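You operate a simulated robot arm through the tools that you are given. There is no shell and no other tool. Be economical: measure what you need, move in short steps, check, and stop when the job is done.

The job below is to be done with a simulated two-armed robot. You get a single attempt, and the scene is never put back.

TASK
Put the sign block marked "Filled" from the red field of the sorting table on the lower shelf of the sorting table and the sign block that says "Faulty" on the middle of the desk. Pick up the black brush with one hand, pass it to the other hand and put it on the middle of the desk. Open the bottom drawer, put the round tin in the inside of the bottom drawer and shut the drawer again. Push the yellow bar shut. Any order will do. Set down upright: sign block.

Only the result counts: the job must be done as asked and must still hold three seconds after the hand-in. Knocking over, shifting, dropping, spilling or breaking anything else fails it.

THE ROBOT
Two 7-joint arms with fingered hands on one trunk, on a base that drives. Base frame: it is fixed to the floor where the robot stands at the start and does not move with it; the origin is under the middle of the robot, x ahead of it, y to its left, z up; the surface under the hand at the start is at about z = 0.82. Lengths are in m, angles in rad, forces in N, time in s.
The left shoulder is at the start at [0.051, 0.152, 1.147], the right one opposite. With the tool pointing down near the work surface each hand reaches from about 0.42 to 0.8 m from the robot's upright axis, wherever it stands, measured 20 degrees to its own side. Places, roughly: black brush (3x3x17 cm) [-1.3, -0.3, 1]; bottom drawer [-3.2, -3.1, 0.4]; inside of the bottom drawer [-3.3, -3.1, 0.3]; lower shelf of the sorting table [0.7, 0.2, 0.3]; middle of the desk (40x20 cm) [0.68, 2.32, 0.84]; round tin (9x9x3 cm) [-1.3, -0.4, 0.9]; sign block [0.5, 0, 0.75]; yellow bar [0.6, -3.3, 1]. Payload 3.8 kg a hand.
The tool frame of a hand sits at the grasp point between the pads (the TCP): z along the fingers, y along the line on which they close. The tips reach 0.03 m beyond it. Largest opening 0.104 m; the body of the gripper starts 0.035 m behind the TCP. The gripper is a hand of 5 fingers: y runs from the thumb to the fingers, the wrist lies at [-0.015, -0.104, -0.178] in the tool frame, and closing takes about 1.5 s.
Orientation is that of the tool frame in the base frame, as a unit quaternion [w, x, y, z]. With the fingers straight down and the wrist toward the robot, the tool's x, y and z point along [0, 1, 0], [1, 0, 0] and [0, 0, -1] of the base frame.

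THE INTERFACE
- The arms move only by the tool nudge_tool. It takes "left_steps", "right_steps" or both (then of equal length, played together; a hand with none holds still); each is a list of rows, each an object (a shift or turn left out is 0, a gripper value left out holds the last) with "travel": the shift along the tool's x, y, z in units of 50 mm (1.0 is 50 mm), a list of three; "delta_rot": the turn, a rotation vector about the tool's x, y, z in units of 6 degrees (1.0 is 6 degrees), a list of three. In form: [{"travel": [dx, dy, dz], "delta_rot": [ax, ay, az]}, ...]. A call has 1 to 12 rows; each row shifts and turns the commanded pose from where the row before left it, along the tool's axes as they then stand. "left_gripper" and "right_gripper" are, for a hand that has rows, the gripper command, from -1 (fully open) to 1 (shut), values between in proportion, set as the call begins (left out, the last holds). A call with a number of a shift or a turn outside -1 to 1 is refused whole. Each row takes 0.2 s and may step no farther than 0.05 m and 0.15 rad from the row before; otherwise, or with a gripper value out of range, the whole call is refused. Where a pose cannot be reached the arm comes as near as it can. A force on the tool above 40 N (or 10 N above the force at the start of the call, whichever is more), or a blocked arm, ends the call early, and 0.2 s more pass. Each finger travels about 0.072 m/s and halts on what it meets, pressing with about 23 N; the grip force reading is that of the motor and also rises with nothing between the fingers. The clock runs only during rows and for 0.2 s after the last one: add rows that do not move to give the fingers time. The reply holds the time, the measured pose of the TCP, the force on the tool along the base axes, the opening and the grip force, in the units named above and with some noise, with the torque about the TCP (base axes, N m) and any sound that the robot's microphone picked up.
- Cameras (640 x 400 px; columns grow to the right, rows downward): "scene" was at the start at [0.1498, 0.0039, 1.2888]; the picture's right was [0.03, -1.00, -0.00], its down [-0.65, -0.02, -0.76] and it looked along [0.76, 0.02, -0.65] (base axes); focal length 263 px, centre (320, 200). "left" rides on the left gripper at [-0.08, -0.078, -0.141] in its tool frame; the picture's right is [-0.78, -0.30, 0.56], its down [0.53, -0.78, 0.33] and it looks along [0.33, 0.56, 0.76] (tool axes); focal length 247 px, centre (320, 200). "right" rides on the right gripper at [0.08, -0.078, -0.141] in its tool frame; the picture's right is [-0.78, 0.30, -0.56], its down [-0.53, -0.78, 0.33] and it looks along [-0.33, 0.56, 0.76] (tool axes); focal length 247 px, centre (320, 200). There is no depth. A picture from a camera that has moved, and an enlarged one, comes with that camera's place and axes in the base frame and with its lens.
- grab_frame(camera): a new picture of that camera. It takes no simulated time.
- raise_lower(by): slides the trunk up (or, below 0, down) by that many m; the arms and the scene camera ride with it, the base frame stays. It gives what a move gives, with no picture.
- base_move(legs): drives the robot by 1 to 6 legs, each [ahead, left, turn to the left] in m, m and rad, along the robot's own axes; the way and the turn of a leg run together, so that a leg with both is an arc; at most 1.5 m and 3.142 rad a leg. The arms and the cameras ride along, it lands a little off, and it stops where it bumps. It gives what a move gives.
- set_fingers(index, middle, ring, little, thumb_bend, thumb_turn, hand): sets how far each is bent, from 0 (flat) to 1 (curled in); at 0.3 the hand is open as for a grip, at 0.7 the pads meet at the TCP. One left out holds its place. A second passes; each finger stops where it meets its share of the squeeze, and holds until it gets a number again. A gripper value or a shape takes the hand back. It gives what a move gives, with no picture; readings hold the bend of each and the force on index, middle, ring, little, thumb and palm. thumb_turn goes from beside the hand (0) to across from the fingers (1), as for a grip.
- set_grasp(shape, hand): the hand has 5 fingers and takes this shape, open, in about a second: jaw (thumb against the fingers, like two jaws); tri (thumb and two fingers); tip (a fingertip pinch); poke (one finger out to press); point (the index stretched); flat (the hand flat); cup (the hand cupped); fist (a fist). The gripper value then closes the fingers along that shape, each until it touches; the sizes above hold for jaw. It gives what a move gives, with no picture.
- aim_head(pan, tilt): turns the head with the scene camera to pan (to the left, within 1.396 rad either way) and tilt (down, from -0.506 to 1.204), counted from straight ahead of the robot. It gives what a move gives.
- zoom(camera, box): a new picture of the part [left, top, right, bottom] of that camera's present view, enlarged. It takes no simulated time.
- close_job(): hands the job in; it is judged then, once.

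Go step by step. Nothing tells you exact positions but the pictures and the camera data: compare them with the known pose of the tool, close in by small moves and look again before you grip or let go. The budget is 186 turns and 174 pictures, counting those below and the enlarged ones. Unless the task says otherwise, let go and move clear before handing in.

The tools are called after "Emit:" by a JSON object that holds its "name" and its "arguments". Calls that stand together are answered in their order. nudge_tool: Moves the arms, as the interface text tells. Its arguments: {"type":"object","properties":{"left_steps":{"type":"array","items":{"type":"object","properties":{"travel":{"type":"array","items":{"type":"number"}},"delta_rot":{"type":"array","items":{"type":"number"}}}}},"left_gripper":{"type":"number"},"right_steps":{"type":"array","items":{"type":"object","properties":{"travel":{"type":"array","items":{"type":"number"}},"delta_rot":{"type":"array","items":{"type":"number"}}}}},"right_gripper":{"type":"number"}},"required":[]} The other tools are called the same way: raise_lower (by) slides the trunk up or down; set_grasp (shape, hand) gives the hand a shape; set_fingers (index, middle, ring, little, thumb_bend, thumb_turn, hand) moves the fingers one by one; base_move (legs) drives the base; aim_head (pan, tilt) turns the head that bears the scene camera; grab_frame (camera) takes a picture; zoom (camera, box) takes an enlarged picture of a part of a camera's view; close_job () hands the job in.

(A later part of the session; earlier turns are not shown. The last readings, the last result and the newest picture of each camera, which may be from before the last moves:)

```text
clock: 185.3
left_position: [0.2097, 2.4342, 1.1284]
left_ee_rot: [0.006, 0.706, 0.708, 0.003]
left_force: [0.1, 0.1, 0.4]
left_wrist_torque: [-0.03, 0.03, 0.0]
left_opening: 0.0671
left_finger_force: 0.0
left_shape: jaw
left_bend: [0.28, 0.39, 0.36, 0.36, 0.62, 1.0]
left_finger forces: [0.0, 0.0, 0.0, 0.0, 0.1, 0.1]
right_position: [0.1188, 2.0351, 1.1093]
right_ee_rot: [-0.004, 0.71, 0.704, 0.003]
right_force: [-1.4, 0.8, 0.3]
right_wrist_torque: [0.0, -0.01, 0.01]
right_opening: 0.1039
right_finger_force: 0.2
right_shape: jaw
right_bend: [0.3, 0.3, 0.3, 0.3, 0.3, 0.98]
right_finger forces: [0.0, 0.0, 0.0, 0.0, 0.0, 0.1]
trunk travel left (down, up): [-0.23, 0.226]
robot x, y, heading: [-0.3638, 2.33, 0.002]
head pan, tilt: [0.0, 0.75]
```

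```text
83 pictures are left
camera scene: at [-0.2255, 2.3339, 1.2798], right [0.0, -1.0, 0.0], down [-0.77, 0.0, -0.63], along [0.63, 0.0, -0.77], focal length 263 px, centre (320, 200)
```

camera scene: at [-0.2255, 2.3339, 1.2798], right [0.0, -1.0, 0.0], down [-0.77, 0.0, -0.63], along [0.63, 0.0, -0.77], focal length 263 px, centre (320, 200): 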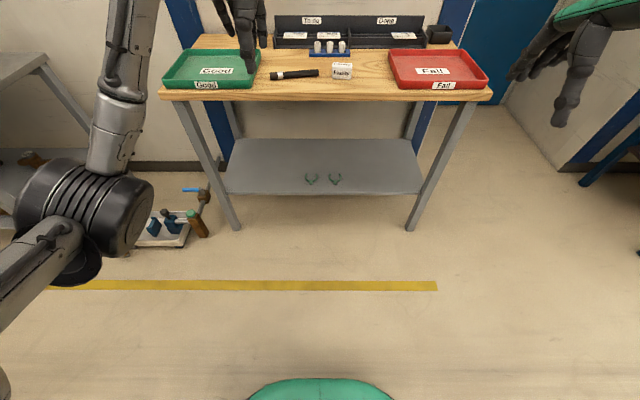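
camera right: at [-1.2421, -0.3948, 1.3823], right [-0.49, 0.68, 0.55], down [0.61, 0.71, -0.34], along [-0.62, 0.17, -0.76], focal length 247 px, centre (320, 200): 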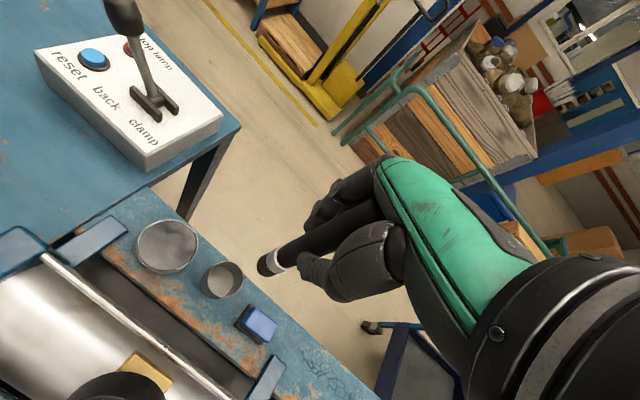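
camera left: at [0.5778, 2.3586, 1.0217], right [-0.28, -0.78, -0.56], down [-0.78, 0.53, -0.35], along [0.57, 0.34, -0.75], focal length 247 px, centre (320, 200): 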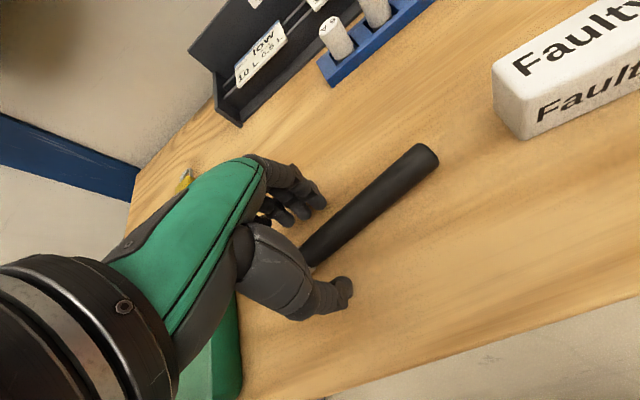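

The brush lies in the desk's middle. Next is the tin: I drive back, turn to the bench, and will use the left hand so its forearm stays clear of the gauge and cage.

Emit:
{"name": "base_move", "arguments": {"legs": [[0, -1.34, 0], [0, -1.33, 0]]}}

Emit:
{"name": "nudge_tool", "arguments": {"left_steps": [{"travel": [0, -0.4, -0.9]}, {"travel": [0, -0.4, -0.9]}, {"travel": [0, -0.4, -0.9]}, {"travel": [0, -0.4, -0.9]}, {"travel": [0, 0, 0]}], "right_steps": [{"travel": [0, -0.2, -0.9]}, {"travel": [0, -0.2, -0.9]}, {"travel": [0, -0.2, -0.9]}, {"travel": [0, -0.2, -0.9]}, {"travel": [0, 0, -0.9]}], "left_gripper": -1}}

Emit:
{"name": "base_move", "arguments": {"legs": [[0, 0, 3.1]]}}

```text
clock: 198.5
left_position: [0.1854, -0.2922, 1.1285]
left_ee_rot: [0.007, 0.709, 0.705, 0.005]
left_force: [-0.6, 1.2, -0.7]
left_wrist_torque: [0.02, -0.01, 0.0]
left_opening: 0.0672
left_finger_force: 0.2
left_shape: jaw
left_bend: [0.28, 0.39, 0.36, 0.36, 0.62, 1.0]
left_finger forces: [0.1, 0.0, 0.0, 0.1, 0.0, 0.1]
right_position: [0.0894, -0.691, 1.1101]
right_ee_rot: [-0.004, 0.713, 0.701, 0.004]
right_force: [-0.4, 0.7, 0.9]
right_wrist_torque: [0.03, -0.01, 0.01]
right_opening: 0.1038
right_finger_force: 0.0
right_shape: jaw
right_bend: [0.3, 0.3, 0.3, 0.3, 0.3, 0.98]
right_finger forces: [0.0, 0.0, 0.0, 0.1, 0.0, 0.1]
trunk travel left (down, up): [-0.23, 0.226]
robot x, y, heading: [-0.3883, -0.394, -0.003]
head pan, tilt: [0.0, 0.75]
```

```text
clock: 199.7
left_position: [0.1026, -0.2916, 1.3058]
left_ee_rot: [0.007, 0.709, 0.705, 0.005]
left_force: [-0.7, -0.2, 0.3]
left_wrist_torque: [0.04, 0.01, -0.02]
left_opening: 0.1035
left_finger_force: 0.1
left_shape: jaw
left_bend: [0.3, 0.3, 0.3, 0.3, 0.3, 0.98]
left_finger forces: [0.1, 0.1, 0.0, 0.0, 0.1, 0.0]
right_position: [0.0475, -0.691, 1.3368]
right_ee_rot: [-0.003, 0.712, 0.702, 0.003]
right_force: [1.2, 0.1, -0.9]
right_wrist_torque: [-0.01, -0.03, 0.0]
right_opening: 0.1037
right_finger_force: 0.1
right_shape: jaw
right_bend: [0.3, 0.3, 0.3, 0.3, 0.3, 0.98]
right_finger forces: [0.0, 0.0, 0.0, 0.0, 0.0, 0.0]
trunk travel left (down, up): [-0.23, 0.226]
robot x, y, heading: [-0.3882, -0.3922, -0.007]
head pan, tilt: [0.0, 0.75]
```

```text
clock: 207.4
left_position: [-0.8873, -0.4714, 1.3051]
left_ee_rot: [-0.004, -0.693, 0.721, 0.006]
left_force: [0.1, -0.4, 0.0]
left_wrist_torque: [0.04, -0.03, 0.0]
left_opening: 0.104
left_finger_force: 0.1
left_shape: jaw
left_bend: [0.3, 0.3, 0.3, 0.3, 0.3, 0.98]
left_finger forces: [0.0, 0.0, 0.0, 0.0, 0.1, 0.1]
right_position: [-0.8184, -0.0749, 1.3368]
right_ee_rot: [-0.004, -0.69, 0.724, -0.004]
right_force: [-0.3, -0.3, -0.7]
right_wrist_torque: [0.0, 0.02, -0.01]
right_opening: 0.1034
right_finger_force: 0.0
right_shape: jaw
right_bend: [0.3, 0.3, 0.3, 0.3, 0.3, 0.98]
right_finger forces: [0.0, 0.0, 0.0, 0.0, 0.0, 0.0]
trunk travel left (down, up): [-0.23, 0.226]
robot x, y, heading: [-0.3901, -0.3904, 3.103]
head pan, tilt: [0.0, 0.75]
```

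Emit:
{"name": "base_move", "arguments": {"legs": [[0, 0, 0.039], [0.26, -0.03, 0]]}}

Emit:
{"name": "nudge_tool", "arguments": {"left_steps": [{"delta_rot": [0, 0, 1]}, {"delta_rot": [0, 0, 1]}, {"delta_rot": [0, 0, 1]}, {"delta_rot": [0, 0, 1]}, {}]}}

Emit:
{"name": "grab_frame", "arguments": {"camera": "left"}}

Emit:
{"name": "grab_frame", "arguments": {"camera": "scene"}}

```text
clock: 209.7
left_position: [-1.1504, -0.4611, 1.3047]
left_ee_rot: [-0.004, -0.707, 0.707, 0.007]
left_force: [0.9, 0.2, 0.0]
left_wrist_torque: [0.0, 0.0, -0.02]
left_opening: 0.1036
left_finger_force: 0.0
left_shape: jaw
left_bend: [0.3, 0.3, 0.3, 0.3, 0.3, 0.98]
left_finger forces: [0.1, 0.0, 0.0, 0.1, 0.0, 0.0]
right_position: [-1.0963, -0.0616, 1.337]
right_ee_rot: [-0.004, -0.703, 0.711, -0.003]
right_force: [0.0, -1.0, 0.6]
right_wrist_torque: [-0.01, 0.03, 0.01]
right_opening: 0.1036
right_finger_force: 0.0
right_shape: jaw
right_bend: [0.3, 0.3, 0.3, 0.3, 0.3, 0.98]
right_finger forces: [0.0, 0.0, 0.1, 0.0, 0.0, 0.0]
trunk travel left (down, up): [-0.23, 0.226]
robot x, y, heading: [-0.6575, -0.359, 3.141]
head pan, tilt: [0.0, 0.75]
```

```text
clock: 210.9
left_position: [-1.1505, -0.4605, 1.3055]
left_ee_rot: [-0.006, -0.544, 0.839, 0.006]
left_force: [0.1, -0.4, 1.1]
left_wrist_torque: [0.03, 0.02, 0.01]
left_opening: 0.1036
left_finger_force: 0.1
left_shape: jaw
left_bend: [0.3, 0.3, 0.3, 0.3, 0.3, 0.98]
left_finger forces: [0.1, 0.0, 0.1, 0.1, 0.0, 0.1]
right_position: [-1.0979, -0.0608, 1.3373]
right_ee_rot: [-0.004, -0.703, 0.711, -0.003]
right_force: [-0.3, 0.0, -0.4]
right_wrist_torque: [0.02, -0.01, -0.03]
right_opening: 0.1037
right_finger_force: 0.1
right_shape: jaw
right_bend: [0.3, 0.3, 0.3, 0.3, 0.3, 0.98]
right_finger forces: [0.1, 0.0, 0.0, 0.0, 0.0, 0.1]
trunk travel left (down, up): [-0.23, 0.226]
robot x, y, heading: [-0.6586, -0.3581, 3.143]
head pan, tilt: [0.0, 0.75]
```

```text
82 pictures are left
camera left: at [-1.0442, -0.419, 1.4461], right [0.58, 0.59, -0.56], down [0.48, -0.8, -0.34], along [-0.66, -0.08, -0.75], focal length 247 px, centre (320, 200)
```

left: 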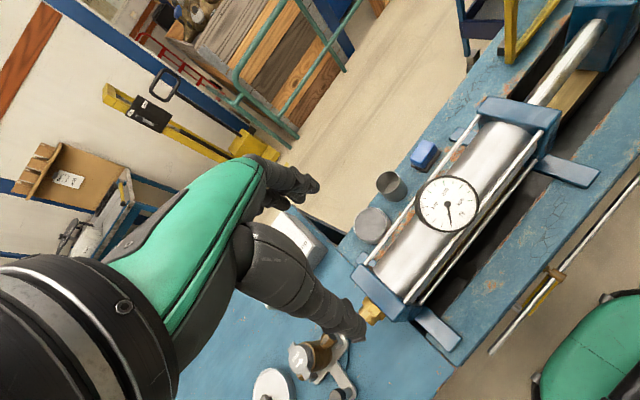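

```text
81 pictures are left
camera scene: at [-0.7992, -0.3582, 1.28], right [0.0, 1.0, 0.0], down [0.77, 0.0, -0.63], along [-0.63, 0.0, -0.77], focal length 263 px, centre (320, 200)
```

scene: 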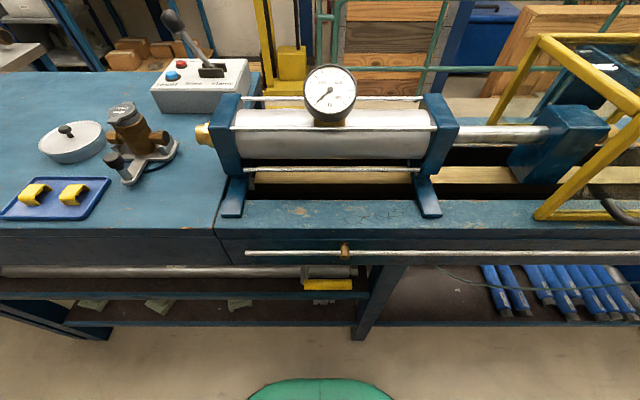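

Yaw of 24° works on the left. I add an 8° pitch so the wrist stays above the cylinder, and move over the tin, still high.

Emit:
{"name": "nudge_tool", "arguments": {"left_steps": [{"delta_rot": [0.67, 0, 0]}, {"delta_rot": [0.66, 0, 0]}, {"travel": [0.285, 0.858, -0.12]}, {"travel": [0.285, 0.858, -0.12]}, {"travel": [0.285, 0.858, -0.12]}, {"travel": [0.285, 0.858, -0.12]}, {}]}}

Emit:
{"name": "grab_frame", "arguments": {"camera": "left"}}

```text
clock: 212.5
left_position: [-1.2953, -0.448, 1.2918]
left_ee_rot: [0.032, -0.544, 0.837, -0.053]
left_force: [0.5, -0.1, -0.2]
left_wrist_torque: [0.02, 0.01, 0.03]
left_opening: 0.1039
left_finger_force: 0.0
left_shape: jaw
left_bend: [0.3, 0.3, 0.3, 0.3, 0.3, 0.98]
left_finger forces: [0.0, 0.0, 0.0, 0.0, 0.1, 0.1]
left hand out of reach, approached as far as the arm can: row 6
right_position: [-1.0972, -0.0625, 1.3357]
right_ee_rot: [-0.004, -0.703, 0.711, -0.003]
right_force: [-0.4, -1.1, 0.8]
right_wrist_torque: [-0.01, 0.0, 0.0]
right_opening: 0.1038
right_finger_force: 0.0
right_shape: jaw
right_bend: [0.3, 0.3, 0.3, 0.3, 0.3, 0.98]
right_finger forces: [0.0, 0.0, 0.0, 0.1, 0.0, 0.0]
trunk travel left (down, up): [-0.23, 0.226]
robot x, y, heading: [-0.6605, -0.3571, 3.137]
head pan, tilt: [0.0, 0.75]
```

```text
80 pictures are left
camera left: at [-1.207, -0.3986, 1.4416], right [0.65, 0.56, -0.52], down [0.52, -0.82, -0.23], along [-0.56, -0.12, -0.82], focal length 247 px, centre (320, 200)
```

left: 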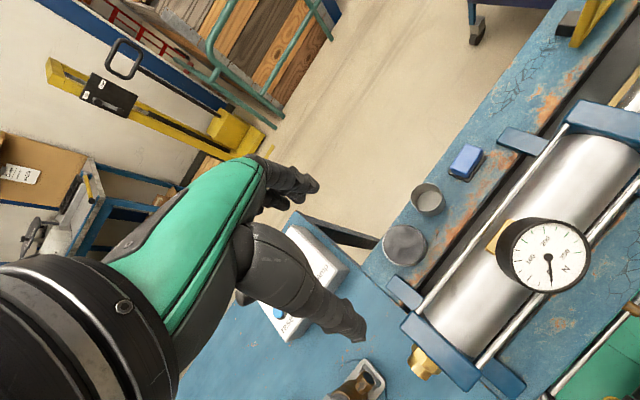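

Emit:
{"name": "nudge_tool", "arguments": {"left_steps": [{"travel": [0, 0.13, 0.92]}, {"travel": [0, 0.13, 0.92]}, {"travel": [0, 0.13, 0.92]}, {"travel": [0.19, 0.72, -0.1]}, {}]}}

Emit:
{"name": "grab_frame", "arguments": {"camera": "left"}}

Emit:
{"name": "grab_frame", "arguments": {"camera": "scene"}}

```text
clock: 213.7
left_position: [-1.3317, -0.4422, 1.1546]
left_ee_rot: [0.032, -0.543, 0.837, -0.052]
left_force: [0.3, 0.3, 0.0]
left_wrist_torque: [0.02, 0.0, -0.03]
left_opening: 0.1039
left_finger_force: 0.0
left_shape: jaw
left_bend: [0.3, 0.3, 0.3, 0.3, 0.3, 0.98]
left_finger forces: [0.0, 0.0, 0.1, 0.1, 0.1, 0.1]
right_position: [-1.0976, -0.0619, 1.3373]
right_ee_rot: [-0.004, -0.703, 0.711, -0.004]
right_force: [0.1, 0.3, 0.1]
right_wrist_torque: [0.01, -0.04, -0.03]
right_opening: 0.1036
right_finger_force: 0.1
right_shape: jaw
right_bend: [0.3, 0.3, 0.3, 0.3, 0.3, 0.98]
right_finger forces: [0.0, 0.0, 0.0, 0.0, 0.0, 0.0]
trunk travel left (down, up): [-0.23, 0.226]
robot x, y, heading: [-0.6569, -0.3603, 3.142]
head pan, tilt: [0.0, 0.75]
```

```text
79 pictures are left
camera left: at [-1.2434, -0.3922, 1.3048], right [0.65, 0.56, -0.52], down [0.52, -0.82, -0.23], along [-0.56, -0.12, -0.82], focal length 247 px, centre (320, 200)
```

left: 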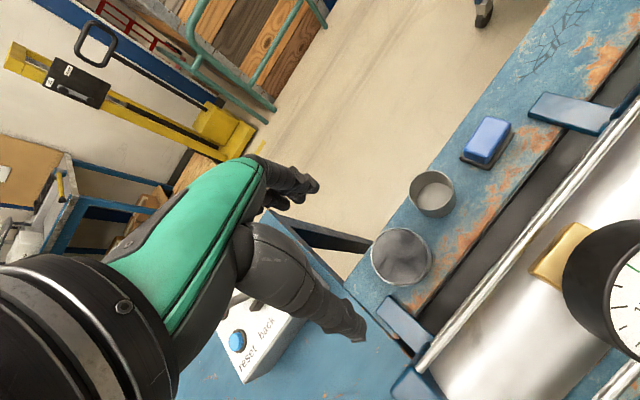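

```text
78 pictures are left
camera scene: at [-0.7989, -0.3585, 1.28], right [0.0, 1.0, 0.0], down [0.77, 0.0, -0.63], along [-0.63, 0.0, -0.77], focal length 263 px, centre (320, 200)
```

scene: 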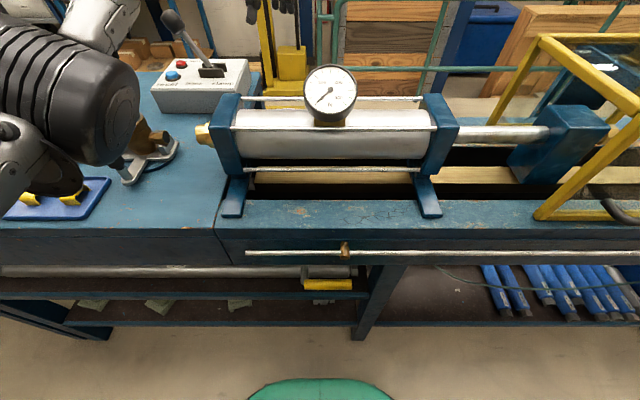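

Aligned over the tin. I descend half-way and check elbow and thumb clearance.

Emit:
{"name": "nudge_tool", "arguments": {"left_steps": [{"travel": [0, 0.1, 0.8]}, {"travel": [0, 0.1, 0.8]}, {"travel": [0, 0.1, 0.7]}, {}]}}

Emit:
{"name": "grab_frame", "arguments": {"camera": "left"}}

Emit:
{"name": "grab_frame", "arguments": {"camera": "scene"}}

```text
clock: 214.7
left_position: [-1.3325, -0.4401, 1.0389]
left_ee_rot: [0.031, -0.544, 0.837, -0.052]
left_force: [0.3, 1.1, -0.3]
left_wrist_torque: [0.0, -0.05, 0.04]
left_opening: 0.1039
left_finger_force: 0.1
left_shape: jaw
left_bend: [0.3, 0.3, 0.3, 0.3, 0.3, 0.98]
left_finger forces: [0.0, 0.0, 0.0, 0.1, 0.0, 0.1]
right_position: [-1.0963, -0.0608, 1.3364]
right_ee_rot: [-0.003, -0.704, 0.711, -0.003]
right_force: [-0.3, 0.5, -0.5]
right_wrist_torque: [-0.01, 0.01, 0.0]
right_opening: 0.104
right_finger_force: 0.1
right_shape: jaw
right_bend: [0.3, 0.3, 0.3, 0.3, 0.3, 0.98]
right_finger forces: [0.0, 0.0, 0.0, 0.1, 0.0, 0.0]
trunk travel left (down, up): [-0.23, 0.226]
robot x, y, heading: [-0.6555, -0.3608, 3.141]
head pan, tilt: [0.0, 0.75]
```

```text
77 pictures are left
camera left: at [-1.2444, -0.3913, 1.189], right [0.65, 0.56, -0.52], down [0.52, -0.82, -0.23], along [-0.56, -0.12, -0.82], focal length 247 px, centre (320, 200)
```

left: 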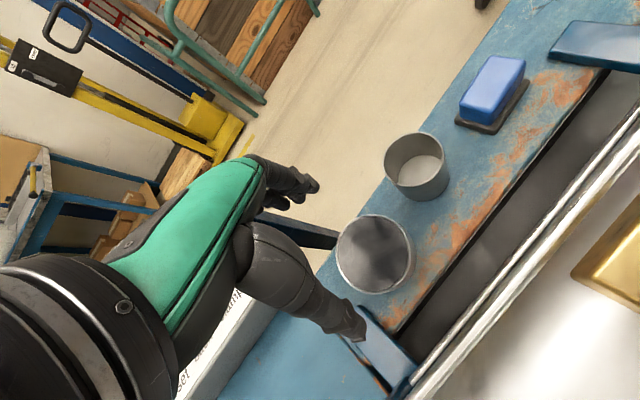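

```text
76 pictures are left
camera scene: at [-0.7992, -0.3581, 1.28], right [0.0, 1.0, 0.0], down [0.77, 0.0, -0.63], along [-0.63, 0.0, -0.77], focal length 263 px, centre (320, 200)
```

scene: 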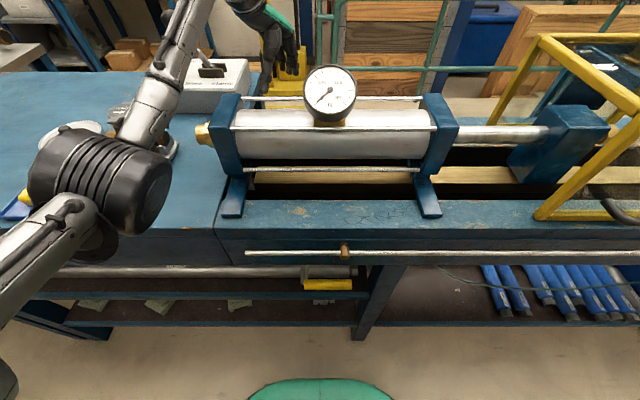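

Alignment is within millimetres. I descend to just above the tin.

Emit:
{"name": "nudge_tool", "arguments": {"left_steps": [{"travel": [0, 0.09, 0.6]}, {"travel": [0, 0.09, 0.6]}, {"travel": [0, 0.06, 0.4]}, {}]}}

Emit:
{"name": "grab_frame", "arguments": {"camera": "left"}}

Emit:
{"name": "grab_frame", "arguments": {"camera": "scene"}}

```text
clock: 215.7
left_position: [-1.3317, -0.4428, 0.9606]
left_ee_rot: [0.033, -0.543, 0.837, -0.053]
left_force: [0.4, -0.6, 0.3]
left_wrist_torque: [0.01, -0.01, 0.0]
left_opening: 0.1039
left_finger_force: 0.1
left_shape: jaw
left_bend: [0.3, 0.3, 0.3, 0.3, 0.3, 0.98]
left_finger forces: [0.0, 0.1, 0.0, 0.0, 0.0, 0.0]
right_position: [-1.0969, -0.0607, 1.337]
right_ee_rot: [-0.004, -0.704, 0.71, -0.004]
right_force: [-0.1, 0.6, -0.2]
right_wrist_torque: [0.0, -0.03, 0.01]
right_opening: 0.1039
right_finger_force: 0.1
right_shape: jaw
right_bend: [0.3, 0.3, 0.3, 0.3, 0.3, 0.98]
right_finger forces: [0.1, 0.1, 0.1, 0.0, 0.0, 0.0]
trunk travel left (down, up): [-0.23, 0.226]
robot x, y, heading: [-0.6575, -0.3603, 3.143]
head pan, tilt: [0.0, 0.75]
```

```text
75 pictures are left
camera left: at [-1.2443, -0.3931, 1.1107], right [0.65, 0.56, -0.52], down [0.52, -0.82, -0.23], along [-0.56, -0.12, -0.82], focal length 247 px, centre (320, 200)
```

left: 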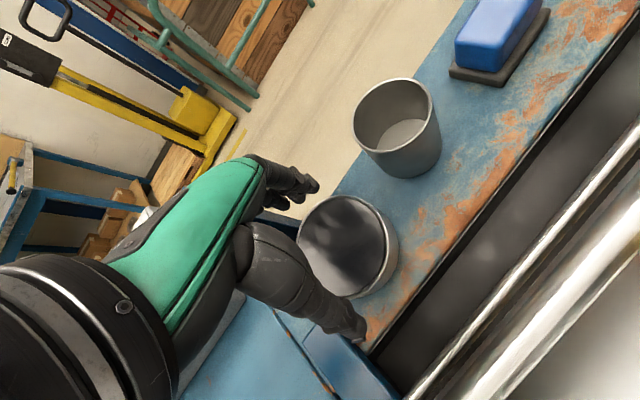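

```text
74 pictures are left
camera scene: at [-0.7993, -0.3582, 1.28], right [0.0, 1.0, 0.0], down [0.77, 0.0, -0.63], along [-0.63, 0.0, -0.77], focal length 263 px, centre (320, 200)
```

scene: 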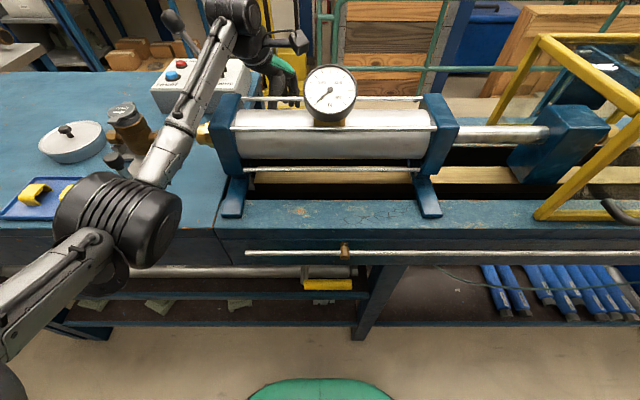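

Emit:
{"name": "nudge_tool", "arguments": {"left_steps": [{"travel": [-0.04, 0.06, 0.4]}, {"travel": [0, 0.05, 0.3]}, {"travel": [0, 0.03, 0.2]}, {}]}}

Emit:
{"name": "grab_frame", "arguments": {"camera": "left"}}

```text
clock: 216.7
left_position: [-1.333, -0.4401, 0.9331]
left_ee_rot: [0.019, -0.544, 0.838, -0.044]
left_force: [0.2, -0.1, 1.1]
left_wrist_torque: [0.01, 0.07, 0.01]
left_opening: 0.1039
left_finger_force: 0.1
left_shape: jaw
left_bend: [0.3, 0.3, 0.3, 0.3, 0.3, 0.98]
left_finger forces: [0.4, 0.0, 0.1, 0.0, 0.0, 0.0]
right_position: [-1.0879, -0.0604, 1.3414]
right_ee_rot: [-0.007, -0.704, 0.71, 0.0]
right_force: [0.0, -0.1, -0.1]
right_wrist_torque: [0.01, -0.02, 0.0]
right_opening: 0.1038
right_finger_force: 0.0
right_shape: jaw
right_bend: [0.3, 0.3, 0.3, 0.3, 0.3, 0.98]
right_finger forces: [0.0, 0.1, 0.0, 0.0, 0.0, 0.1]
trunk travel left (down, up): [-0.23, 0.226]
robot x, y, heading: [-0.6577, -0.3602, 3.144]
head pan, tilt: [0.0, 0.75]
```

```text
73 pictures are left
camera left: at [-1.2419, -0.391, 1.0804], right [0.63, 0.56, -0.54], down [0.52, -0.82, -0.25], along [-0.58, -0.12, -0.81], focal length 247 px, centre (320, 200)
```

left: 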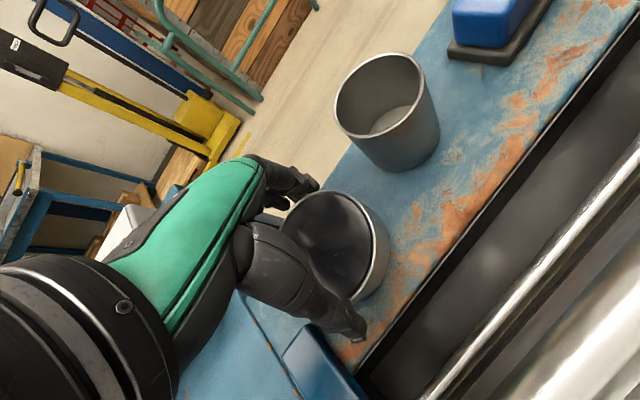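

The descent is hindered though the tool feels nothing: likely the forearm or elbow touches. I look at once.

Emit:
{"name": "grab_frame", "arguments": {"camera": "scene"}}

Emit:
{"name": "zoom", "arguments": {"camera": "scene", "box": [40, 0, 360, 260]}}

Emit:
{"name": "grab_frame", "arguments": {"camera": "right"}}

```text
72 pictures are left
camera scene: at [-0.7907, -0.3585, 1.2819], right [0.0, 1.0, 0.0], down [0.77, 0.0, -0.64], along [-0.64, 0.0, -0.77], focal length 263 px, centre (320, 200)
```

scene: 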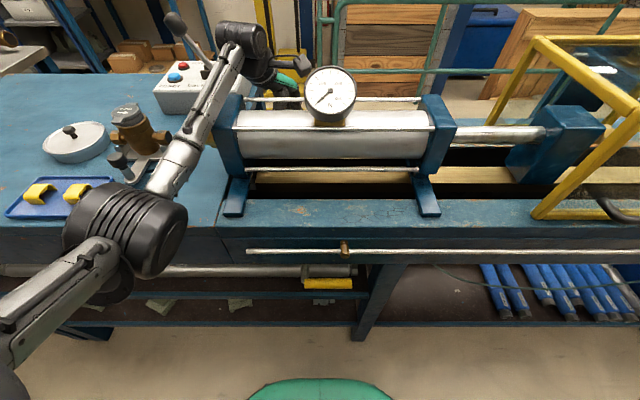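

```text
1.54 times, centred on (200, 130) of scene
camera zoom: at [-0.7907, -0.3585, 1.2819], right [0.0, 1.0, 0.0], down [0.77, 0.0, -0.64], along [-0.64, 0.0, -0.77], focal length 405 px, centre (505, 308)
```

zoom: 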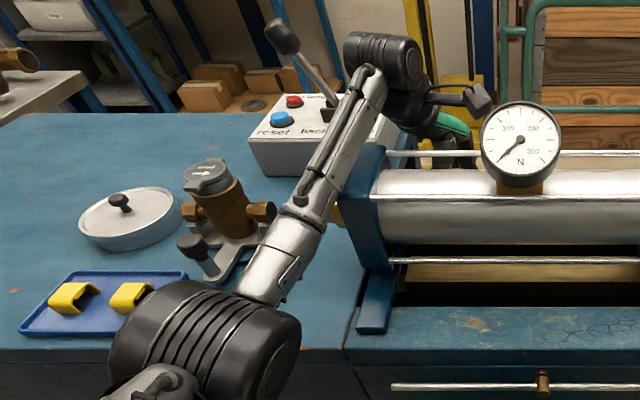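

```text
70 pictures are left
camera right: at [-1.0088, -0.1412, 1.4822], right [-0.28, 0.78, 0.55], down [0.78, 0.52, -0.34], along [-0.56, 0.33, -0.76], focal length 247 px, centre (320, 200)
```

right: 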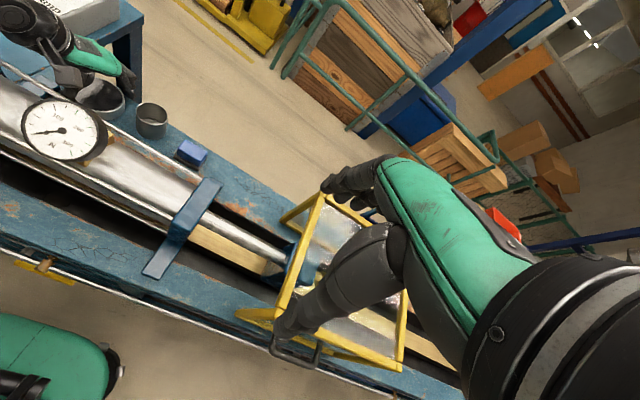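

The forearm rests against the cylinder's end block. I lift back up, undo the yaw, and raise the trunk so the elbow stays high.

Emit:
{"name": "nudge_tool", "arguments": {"left_steps": [{"travel": [0, -0.1, -0.7]}, {"travel": [0, -0.12, -0.85]}, {"travel": [0, -0.12, -0.85]}, {"travel": [0, -0.12, -0.85]}, {"travel": [0, -0.12, -0.85]}, {"travel": [0, -0.12, -0.85]}, {}]}}

Emit:
{"name": "grab_frame", "arguments": {"camera": "scene"}}

```text
clock: 218.3
left_position: [-1.3261, -0.4406, 1.1635]
left_ee_rot: [0.032, -0.544, 0.837, -0.052]
left_force: [-0.4, -0.2, -0.2]
left_wrist_torque: [-0.02, -0.02, 0.02]
left_opening: 0.1038
left_finger_force: 0.1
left_shape: jaw
left_bend: [0.3, 0.3, 0.3, 0.3, 0.3, 0.98]
left_finger forces: [0.1, 0.0, 0.1, 0.0, 0.0, 0.1]
right_position: [-1.097, -0.0606, 1.3363]
right_ee_rot: [-0.004, -0.704, 0.71, -0.004]
right_force: [0.4, -0.1, 0.0]
right_wrist_torque: [-0.02, 0.0, 0.04]
right_opening: 0.1038
right_finger_force: 0.0
right_shape: jaw
right_bend: [0.3, 0.3, 0.3, 0.3, 0.3, 0.98]
right_finger forces: [0.1, 0.1, 0.0, 0.0, 0.0, 0.0]
trunk travel left (down, up): [-0.23, 0.226]
robot x, y, heading: [-0.6612, -0.3606, 3.144]
head pan, tilt: [0.0, 0.75]
```

```text
69 pictures are left
camera scene: at [-0.8001, -0.3583, 1.2798], right [0.0, 1.0, 0.0], down [0.78, 0.0, -0.63], along [-0.63, 0.0, -0.78], focal length 263 px, centre (320, 200)
```

scene: 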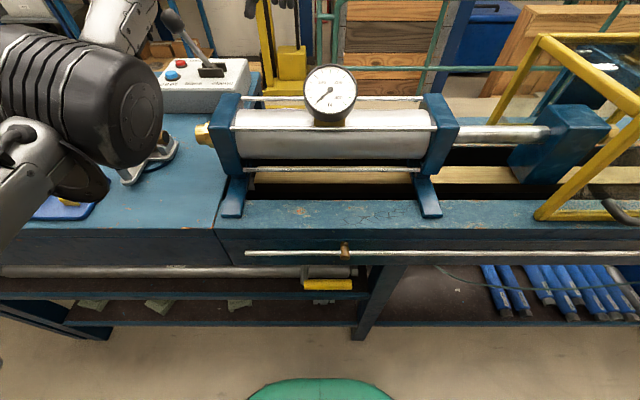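

Emit:
{"name": "raise_lower", "arguments": {"by": 0.2}}

Emit:
{"name": "base_move", "arguments": {"legs": [[0, -0.11, 0]]}}

Emit:
{"name": "nudge_tool", "arguments": {"left_steps": [{"delta_rot": [-0.67, 0, 0]}, {"delta_rot": [-0.66, 0, 0]}, {"delta_rot": [0, 0, -1]}, {"delta_rot": [0, 0, -1]}, {"delta_rot": [0.67, 0, 0]}, {"delta_rot": [0.66, 0, 0]}, {"travel": [0.8, 0, 0]}, {"travel": [0.8, 0, 0]}, {"travel": [0.5, 0, 0]}, {}]}}

Emit:
{"name": "grab_frame", "arguments": {"camera": "left"}}

```text
clock: 220.5
left_position: [-1.323, -0.4403, 1.3782]
left_ee_rot: [0.023, -0.545, 0.837, -0.048]
left_force: [-0.3, -0.3, 0.1]
left_wrist_torque: [0.01, 0.02, 0.01]
left_opening: 0.104
left_finger_force: 0.0
left_shape: jaw
left_bend: [0.3, 0.3, 0.3, 0.3, 0.3, 0.98]
left_finger forces: [0.0, 0.1, 0.0, 0.0, 0.0, 0.0]
right_position: [-1.0976, -0.0609, 1.5365]
right_ee_rot: [-0.003, -0.703, 0.711, -0.004]
right_force: [-0.4, 0.5, -0.2]
right_wrist_torque: [-0.04, 0.01, -0.02]
right_opening: 0.1039
right_finger_force: 0.1
right_shape: jaw
right_bend: [0.3, 0.3, 0.3, 0.3, 0.3, 0.98]
right_finger forces: [0.1, 0.0, 0.0, 0.0, 0.0, 0.0]
trunk travel left (down, up): [-0.43, 0.026]
robot x, y, heading: [-0.6534, -0.3577, 3.144]
head pan, tilt: [0.0, 0.75]
```

```text
clock: 221.7
left_position: [-1.3214, -0.3429, 1.377]
left_ee_rot: [0.024, -0.545, 0.837, -0.044]
left_force: [-0.8, -0.2, 0.1]
left_wrist_torque: [0.03, -0.02, 0.03]
left_opening: 0.1038
left_finger_force: 0.0
left_shape: jaw
left_bend: [0.3, 0.3, 0.3, 0.3, 0.3, 0.98]
left_finger forces: [0.0, 0.1, 0.0, 0.0, 0.0, 0.0]
right_position: [-1.0983, 0.0363, 1.5391]
right_ee_rot: [-0.002, -0.704, 0.71, -0.001]
right_force: [-0.3, -0.2, -1.4]
right_wrist_torque: [0.03, -0.01, 0.0]
right_opening: 0.1039
right_finger_force: 0.1
right_shape: jaw
right_bend: [0.3, 0.3, 0.3, 0.3, 0.3, 0.98]
right_finger forces: [0.1, 0.0, 0.1, 0.1, 0.1, 0.1]
trunk travel left (down, up): [-0.43, 0.026]
robot x, y, heading: [-0.6606, -0.2569, -3.139]
head pan, tilt: [0.0, 0.75]
```

```text
clock: 223.9
left_position: [-1.3372, -0.439, 1.3754]
left_ee_rot: [0.028, -0.629, 0.776, -0.041]
left_force: [-0.4, 0.9, 0.0]
left_wrist_torque: [-0.04, 0.04, 0.01]
left_opening: 0.104
left_finger_force: 0.2
left_shape: jaw
left_bend: [0.3, 0.3, 0.3, 0.3, 0.3, 0.98]
left_finger forces: [0.1, 0.0, 0.0, 0.0, 0.0, 0.0]
left hand out of reach, approached as far as the arm can: row 9
right_position: [-1.097, 0.0457, 1.5371]
right_ee_rot: [-0.004, -0.704, 0.71, -0.004]
right_force: [-0.6, -0.1, 0.7]
right_wrist_torque: [0.03, 0.02, -0.02]
right_opening: 0.1039
right_finger_force: 0.1
right_shape: jaw
right_bend: [0.3, 0.3, 0.3, 0.3, 0.3, 0.98]
right_finger forces: [0.0, 0.0, 0.1, 0.0, 0.0, 0.0]
trunk travel left (down, up): [-0.43, 0.026]
robot x, y, heading: [-0.6576, -0.2567, -3.143]
head pan, tilt: [0.0, 0.75]
```

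```text
68 pictures are left
camera left: at [-1.2582, -0.373, 1.5235], right [0.5, 0.68, -0.53], down [0.68, -0.69, -0.25], along [-0.54, -0.23, -0.81], focal length 247 px, centre (320, 200)
```

left: 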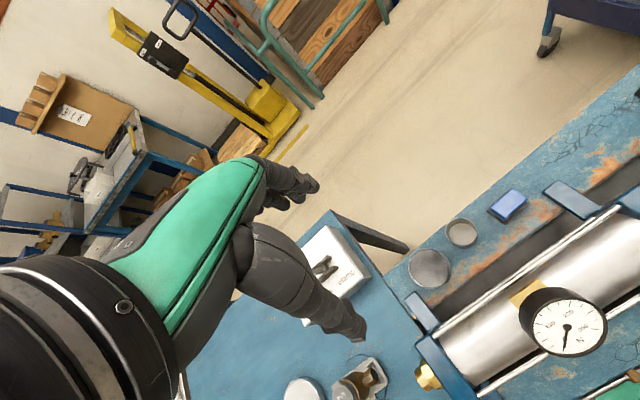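

Emit:
{"name": "nudge_tool", "arguments": {"left_steps": [{"travel": [0, 0.06, 0.9]}, {"travel": [0, 0.06, 0.9]}, {"travel": [0, 0.06, 0.9]}, {"travel": [0, 0.06, 0.9]}, {"travel": [0, 0.06, 0.9]}, {}]}}

Emit:
{"name": "grab_frame", "arguments": {"camera": "scene"}}

Emit:
{"name": "grab_frame", "arguments": {"camera": "left"}}

```text
clock: 225.3
left_position: [-1.3696, -0.4411, 1.1575]
left_ee_rot: [0.03, -0.629, 0.775, -0.042]
left_force: [-1.0, -0.1, 0.3]
left_wrist_torque: [0.02, 0.0, 0.01]
left_opening: 0.1039
left_finger_force: 0.0
left_shape: jaw
left_bend: [0.3, 0.3, 0.3, 0.3, 0.3, 0.98]
left_finger forces: [0.0, 0.0, 0.0, 0.0, 0.0, 0.0]
left hand out of reach, approached as far as the arm can: row 1, 2, 3, 4
right_position: [-1.0968, 0.0448, 1.5366]
right_ee_rot: [-0.004, -0.704, 0.71, -0.003]
right_force: [-0.5, -0.2, -0.7]
right_wrist_torque: [-0.04, 0.0, -0.03]
right_opening: 0.1036
right_finger_force: 0.0
right_shape: jaw
right_bend: [0.3, 0.3, 0.3, 0.3, 0.3, 0.98]
right_finger forces: [0.1, 0.0, 0.1, 0.0, 0.0, 0.0]
trunk travel left (down, up): [-0.43, 0.026]
robot x, y, heading: [-0.6582, -0.2533, -3.145]
head pan, tilt: [0.0, 0.75]
```

```text
67 pictures are left
camera scene: at [-0.7432, -0.2524, 1.4991], right [0.0, 1.0, 0.0], down [0.68, 0.0, -0.73], along [-0.73, 0.0, -0.68], focal length 263 px, centre (320, 200)
```

scene: 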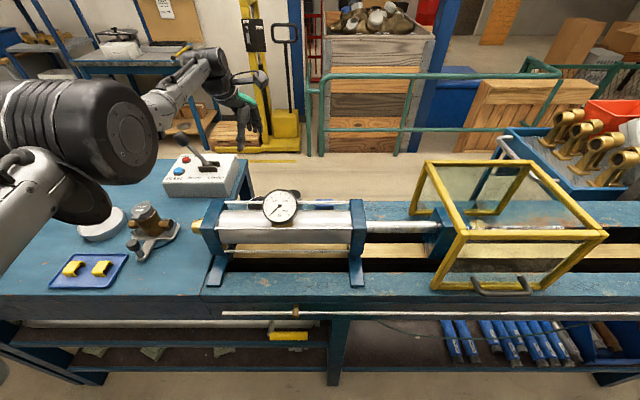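

```text
66 pictures are left
camera left: at [-1.2914, -0.375, 1.3067], right [0.5, 0.68, -0.53], down [0.68, -0.69, -0.25], along [-0.53, -0.23, -0.81], focal length 247 px, centre (320, 200)
```

left: 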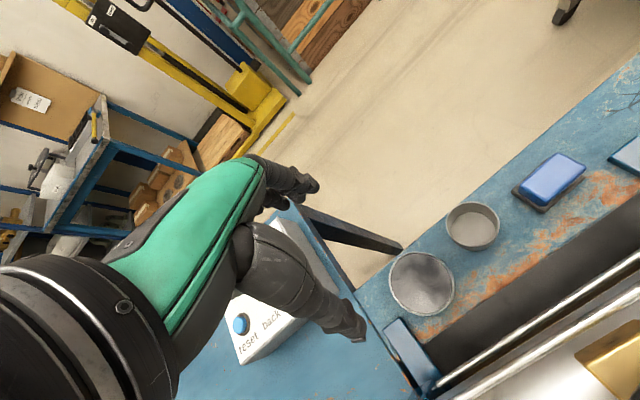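

Elbow is now well above everything. I pull back 4 cm over the tin and continue down.

Emit:
{"name": "nudge_tool", "arguments": {"left_steps": [{"travel": [-0.16, -0.76, 0.07]}, {"travel": [0, 0.09, 0.8]}, {"travel": [0, 0.09, 0.8]}, {"travel": [0, 0.09, 0.7]}, {}]}}

Emit:
{"name": "grab_frame", "arguments": {"camera": "scene"}}

Emit:
{"name": "grab_frame", "arguments": {"camera": "left"}}

```text
clock: 226.5
left_position: [-1.359, -0.4411, 1.0442]
left_ee_rot: [0.029, -0.629, 0.776, -0.04]
left_force: [0.3, -0.4, 0.0]
left_wrist_torque: [0.02, -0.02, -0.03]
left_opening: 0.1039
left_finger_force: 0.1
left_shape: jaw
left_bend: [0.3, 0.3, 0.3, 0.3, 0.3, 0.98]
left_finger forces: [0.0, 0.1, 0.1, 0.1, 0.0, 0.0]
left hand out of reach, approached as far as the arm can: row 1, 3, 4
right_position: [-1.0976, 0.0431, 1.5375]
right_ee_rot: [-0.003, -0.704, 0.711, -0.004]
right_force: [-0.3, 0.6, -1.2]
right_wrist_torque: [0.0, 0.0, -0.03]
right_opening: 0.1036
right_finger_force: 0.0
right_shape: jaw
right_bend: [0.3, 0.3, 0.3, 0.3, 0.3, 0.98]
right_finger forces: [0.0, 0.0, 0.0, 0.0, 0.0, 0.0]
trunk travel left (down, up): [-0.43, 0.026]
robot x, y, heading: [-0.6591, -0.256, -3.14]
head pan, tilt: [0.0, 0.75]
```

```text
65 pictures are left
camera scene: at [-0.7433, -0.2524, 1.4991], right [0.0, 1.0, 0.0], down [0.68, 0.0, -0.73], along [-0.73, 0.0, -0.68], focal length 263 px, centre (320, 200)
```

scene: 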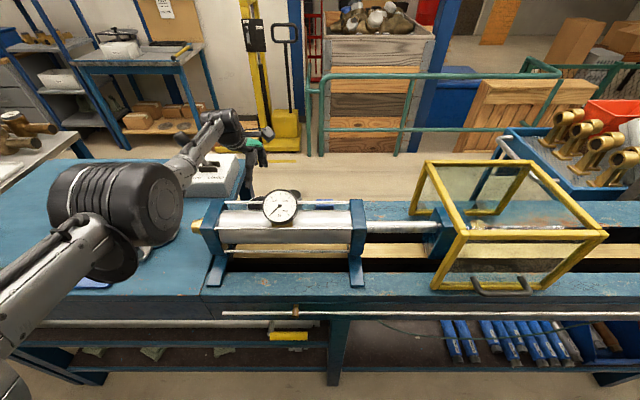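

```text
64 pictures are left
camera left: at [-1.2802, -0.3743, 1.193], right [0.5, 0.68, -0.53], down [0.68, -0.69, -0.25], along [-0.54, -0.23, -0.81], focal length 247 px, centre (320, 200)
```

left: 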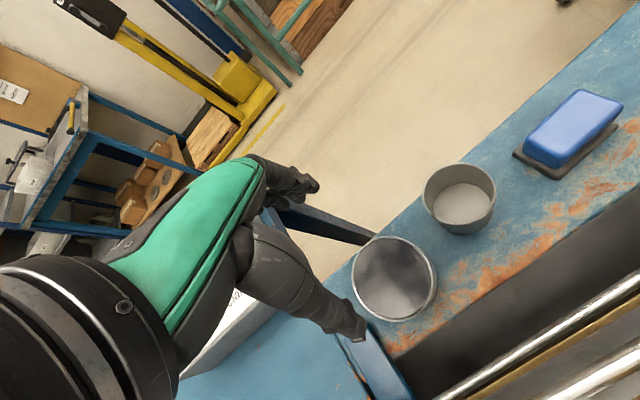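

I back the base 2.8 cm to centre over the tin, and lower with the trunk, keeping this arm posture.

Emit:
{"name": "base_move", "arguments": {"legs": [[-0.028, 0, 0]]}}

Emit:
{"name": "raise_lower", "arguments": {"by": -0.07}}

Emit:
{"name": "grab_frame", "arguments": {"camera": "left"}}

Emit:
{"name": "grab_frame", "arguments": {"camera": "scene"}}

```text
clock: 227.3
left_position: [-1.3374, -0.4404, 1.0409]
left_ee_rot: [0.033, -0.629, 0.776, -0.043]
left_force: [-0.2, -0.2, -0.9]
left_wrist_torque: [0.01, -0.04, -0.02]
left_opening: 0.104
left_finger_force: 0.1
left_shape: jaw
left_bend: [0.3, 0.3, 0.3, 0.3, 0.3, 0.98]
left_finger forces: [0.1, 0.0, 0.0, 0.0, 0.0, 0.0]
right_position: [-1.0795, 0.0442, 1.533]
right_ee_rot: [-0.001, -0.705, 0.709, -0.006]
right_force: [-1.8, -0.3, -1.1]
right_wrist_torque: [0.02, -0.08, -0.02]
right_opening: 0.1039
right_finger_force: 0.1
right_shape: jaw
right_bend: [0.3, 0.3, 0.3, 0.3, 0.3, 0.98]
right_finger forces: [0.1, 0.0, 0.1, 0.0, 0.1, 0.0]
trunk travel left (down, up): [-0.43, 0.026]
robot x, y, heading: [-0.6295, -0.2578, -3.142]
head pan, tilt: [0.0, 0.75]
```

```text
clock: 228.4
left_position: [-1.3297, -0.4406, 0.9752]
left_ee_rot: [0.029, -0.629, 0.776, -0.041]
left_force: [1.5, 0.0, -0.3]
left_wrist_torque: [-0.02, 0.02, -0.01]
left_opening: 0.1036
left_finger_force: 0.0
left_shape: jaw
left_bend: [0.3, 0.3, 0.3, 0.3, 0.3, 0.98]
left_finger forces: [0.1, 0.1, 0.0, 0.0, 0.1, 0.1]
right_position: [-1.0683, 0.0435, 1.4672]
right_ee_rot: [-0.005, -0.703, 0.711, -0.003]
right_force: [0.0, -0.1, 0.2]
right_wrist_torque: [-0.01, 0.02, -0.02]
right_opening: 0.1038
right_finger_force: 0.0
right_shape: jaw
right_bend: [0.3, 0.3, 0.3, 0.3, 0.3, 0.98]
right_finger forces: [0.0, 0.0, 0.0, 0.1, 0.0, 0.1]
trunk travel left (down, up): [-0.36, 0.096]
robot x, y, heading: [-0.6301, -0.2537, -3.143]
head pan, tilt: [0.0, 0.75]
```

```text
63 pictures are left
camera left: at [-1.2511, -0.3746, 1.1238], right [0.5, 0.68, -0.53], down [0.68, -0.69, -0.25], along [-0.54, -0.23, -0.81], focal length 247 px, centre (320, 200)
```

left: 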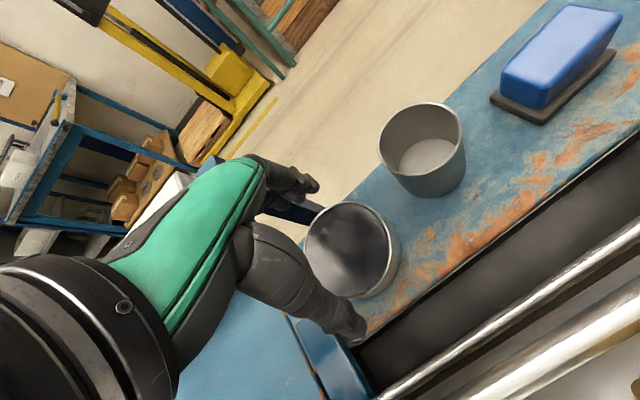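

```text
62 pictures are left
camera scene: at [-0.7239, -0.2527, 1.4254], right [0.0, 1.0, 0.0], down [0.7, 0.0, -0.71], along [-0.71, 0.0, -0.7], focal length 263 px, centre (320, 200)
```

scene: 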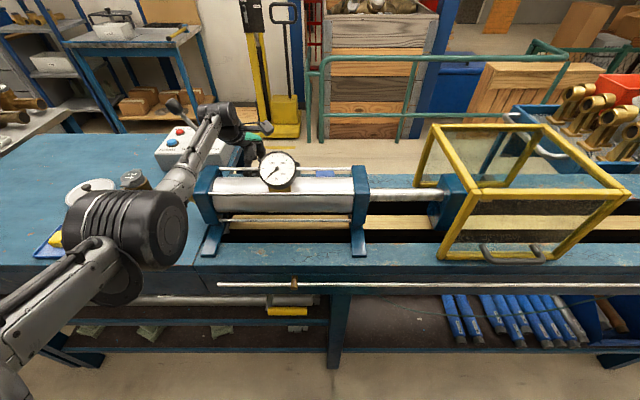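

Emit:
{"name": "nudge_tool", "arguments": {"left_steps": [{"travel": [0, 0.1, 0]}, {}]}}

Emit:
{"name": "raise_lower", "arguments": {"by": -0.035}}

Emit:
{"name": "grab_frame", "arguments": {"camera": "left"}}

```text
clock: 229.0
left_position: [-1.3353, -0.4397, 0.9743]
left_ee_rot: [0.03, -0.63, 0.775, -0.04]
left_force: [-0.2, 0.0, 0.4]
left_wrist_torque: [-0.01, 0.02, -0.01]
left_opening: 0.1042
left_finger_force: 0.0
left_shape: jaw
left_bend: [0.3, 0.3, 0.3, 0.3, 0.3, 0.98]
left_finger forces: [0.0, 0.0, 0.0, 0.0, 0.0, 0.0]
right_position: [-1.069, 0.0445, 1.4662]
right_ee_rot: [-0.004, -0.705, 0.71, -0.003]
right_force: [-0.1, -0.7, 0.9]
right_wrist_torque: [0.01, 0.0, 0.01]
right_opening: 0.104
right_finger_force: 0.0
right_shape: jaw
right_bend: [0.3, 0.3, 0.3, 0.3, 0.3, 0.98]
right_finger forces: [0.0, 0.1, 0.0, 0.0, 0.1, 0.0]
trunk travel left (down, up): [-0.36, 0.096]
robot x, y, heading: [-0.6302, -0.2529, -3.14]
head pan, tilt: [0.0, 0.75]
```

```text
clock: 229.8
left_position: [-1.3358, -0.4388, 0.9395]
left_ee_rot: [0.029, -0.63, 0.775, -0.041]
left_force: [0.3, -0.2, 0.3]
left_wrist_torque: [0.04, -0.01, 0.01]
left_opening: 0.104
left_finger_force: 0.0
left_shape: jaw
left_bend: [0.3, 0.3, 0.3, 0.3, 0.3, 0.97]
left_finger forces: [0.1, 0.0, 0.0, 0.0, 0.0, 0.0]
right_position: [-1.0692, 0.0435, 1.4327]
right_ee_rot: [-0.003, -0.705, 0.709, -0.002]
right_force: [0.5, -0.3, 0.5]
right_wrist_torque: [0.01, 0.01, 0.01]
right_opening: 0.1037
right_finger_force: 0.0
right_shape: jaw
right_bend: [0.3, 0.3, 0.3, 0.3, 0.3, 0.98]
right_finger forces: [0.0, 0.1, 0.0, 0.1, 0.0, 0.0]
trunk travel left (down, up): [-0.325, 0.131]
robot x, y, heading: [-0.6301, -0.2537, -3.143]
head pan, tilt: [0.0, 0.75]
```

```text
61 pictures are left
camera left: at [-1.257, -0.3736, 1.0881], right [0.5, 0.68, -0.53], down [0.68, -0.69, -0.25], along [-0.54, -0.23, -0.81], focal length 247 px, centre (320, 200)
```

left: 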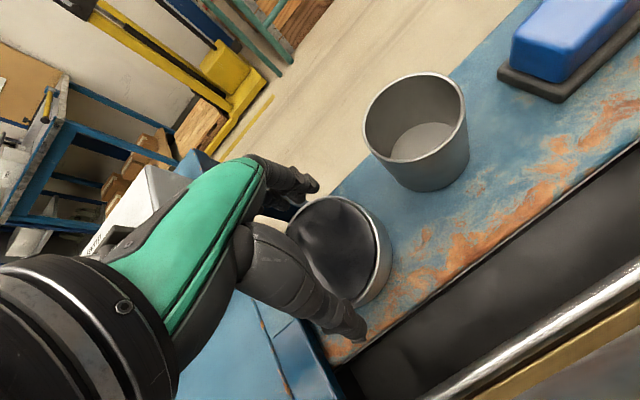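

Emit:
{"name": "raise_lower", "arguments": {"by": -0.024}}

Emit:
{"name": "grab_frame", "arguments": {"camera": "left"}}

```text
clock: 230.5
left_position: [-1.3356, -0.4395, 0.9188]
left_ee_rot: [0.028, -0.63, 0.775, -0.04]
left_force: [0.7, 0.5, 8.3]
left_wrist_torque: [-0.09, -0.54, -0.02]
left_opening: 0.1041
left_finger_force: 0.0
left_shape: jaw
left_bend: [0.3, 0.3, 0.3, 0.3, 0.24, 0.98]
left_finger forces: [1.0, 0.1, 0.0, 0.1, 9.4, 0.0]
right_position: [-1.0676, 0.0454, 1.4077]
right_ee_rot: [-0.004, -0.704, 0.71, -0.003]
right_force: [0.6, 0.5, -0.2]
right_wrist_torque: [-0.03, 0.02, -0.01]
right_opening: 0.1038
right_finger_force: 0.0
right_shape: jaw
right_bend: [0.3, 0.3, 0.3, 0.3, 0.3, 0.98]
right_finger forces: [0.0, 0.1, 0.0, 0.0, 0.0, 0.1]
trunk travel left (down, up): [-0.301, 0.155]
robot x, y, heading: [-0.6294, -0.2505, -3.141]
head pan, tilt: [0.0, 0.75]
```

```text
60 pictures are left
camera left: at [-1.2558, -0.373, 1.0655], right [0.5, 0.68, -0.53], down [0.68, -0.69, -0.25], along [-0.54, -0.23, -0.81], focal length 247 px, centre (320, 200)
```

left: 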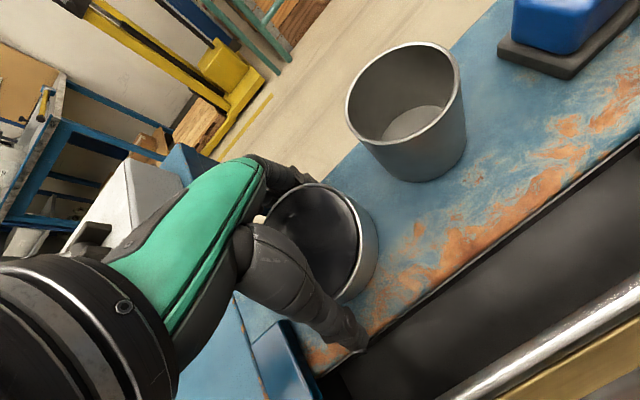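

Torque says the thumb tip touches the rail just outside the tin — low enough. I ease up 4 mm and close.

Emit:
{"name": "raise_lower", "arguments": {"by": 0.005}}

Emit:
{"name": "nudge_tool", "arguments": {"left_steps": [{}, {}, {}, {}, {}, {}, {}], "left_gripper": 1}}

Emit:
{"name": "grab_frame", "arguments": {"camera": "left"}}

```text
clock: 231.0
left_position: [-1.334, -0.44, 0.9196]
left_ee_rot: [0.03, -0.63, 0.775, -0.041]
left_force: [1.6, 0.3, 0.7]
left_wrist_torque: [0.01, -0.08, -0.04]
left_opening: 0.1039
left_finger_force: 0.1
left_shape: jaw
left_bend: [0.3, 0.3, 0.3, 0.3, 0.26, 0.97]
left_finger forces: [1.0, 0.0, 0.0, 0.0, 2.8, 0.0]
right_position: [-1.069, 0.0438, 1.4119]
right_ee_rot: [-0.003, -0.705, 0.709, -0.003]
right_force: [0.2, -0.4, 0.1]
right_wrist_torque: [-0.02, 0.0, -0.02]
right_opening: 0.1038
right_finger_force: 0.1
right_shape: jaw
right_bend: [0.3, 0.3, 0.3, 0.3, 0.3, 0.98]
right_finger forces: [0.0, 0.0, 0.1, 0.1, 0.1, 0.0]
trunk travel left (down, up): [-0.306, 0.15]
robot x, y, heading: [-0.6291, -0.2531, -3.145]
head pan, tilt: [0.0, 0.75]
```

```text
clock: 232.6
left_position: [-1.3374, -0.4396, 0.9215]
left_ee_rot: [0.029, -0.63, 0.775, -0.039]
left_force: [-9.6, 1.0, 8.8]
left_wrist_torque: [-0.21, -0.9, 0.05]
left_opening: 0.0926
left_finger_force: 23.2
left_shape: jaw
left_bend: [0.3, 0.34, 0.33, 0.34, 0.32, 0.98]
left_finger forces: [18.9, 7.0, 3.1, 0.0, 25.0, 0.0]
right_position: [-1.0705, 0.0439, 1.4122]
right_ee_rot: [-0.004, -0.703, 0.711, -0.004]
right_force: [-0.7, 0.4, -0.2]
right_wrist_torque: [-0.02, 0.04, 0.02]
right_opening: 0.1036
right_finger_force: 0.0
right_shape: jaw
right_bend: [0.3, 0.3, 0.3, 0.3, 0.3, 0.98]
right_finger forces: [0.0, 0.0, 0.0, 0.0, 0.1, 0.0]
trunk travel left (down, up): [-0.306, 0.15]
robot x, y, heading: [-0.63, -0.2547, -3.144]
head pan, tilt: [0.0, 0.75]
```

```text
59 pictures are left
camera left: at [-1.2579, -0.373, 1.0693], right [0.5, 0.68, -0.53], down [0.68, -0.69, -0.25], along [-0.54, -0.23, -0.81], focal length 247 px, centre (320, 200)
```

left: 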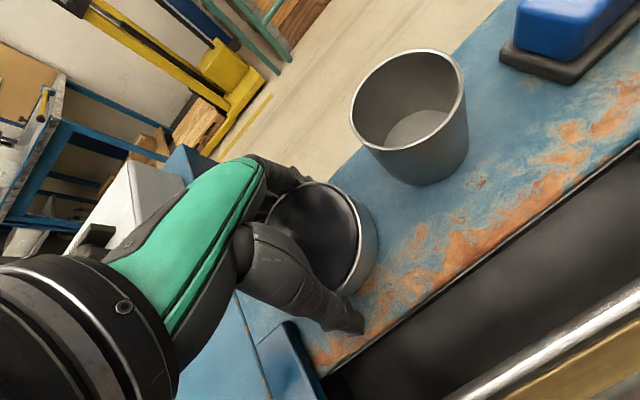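

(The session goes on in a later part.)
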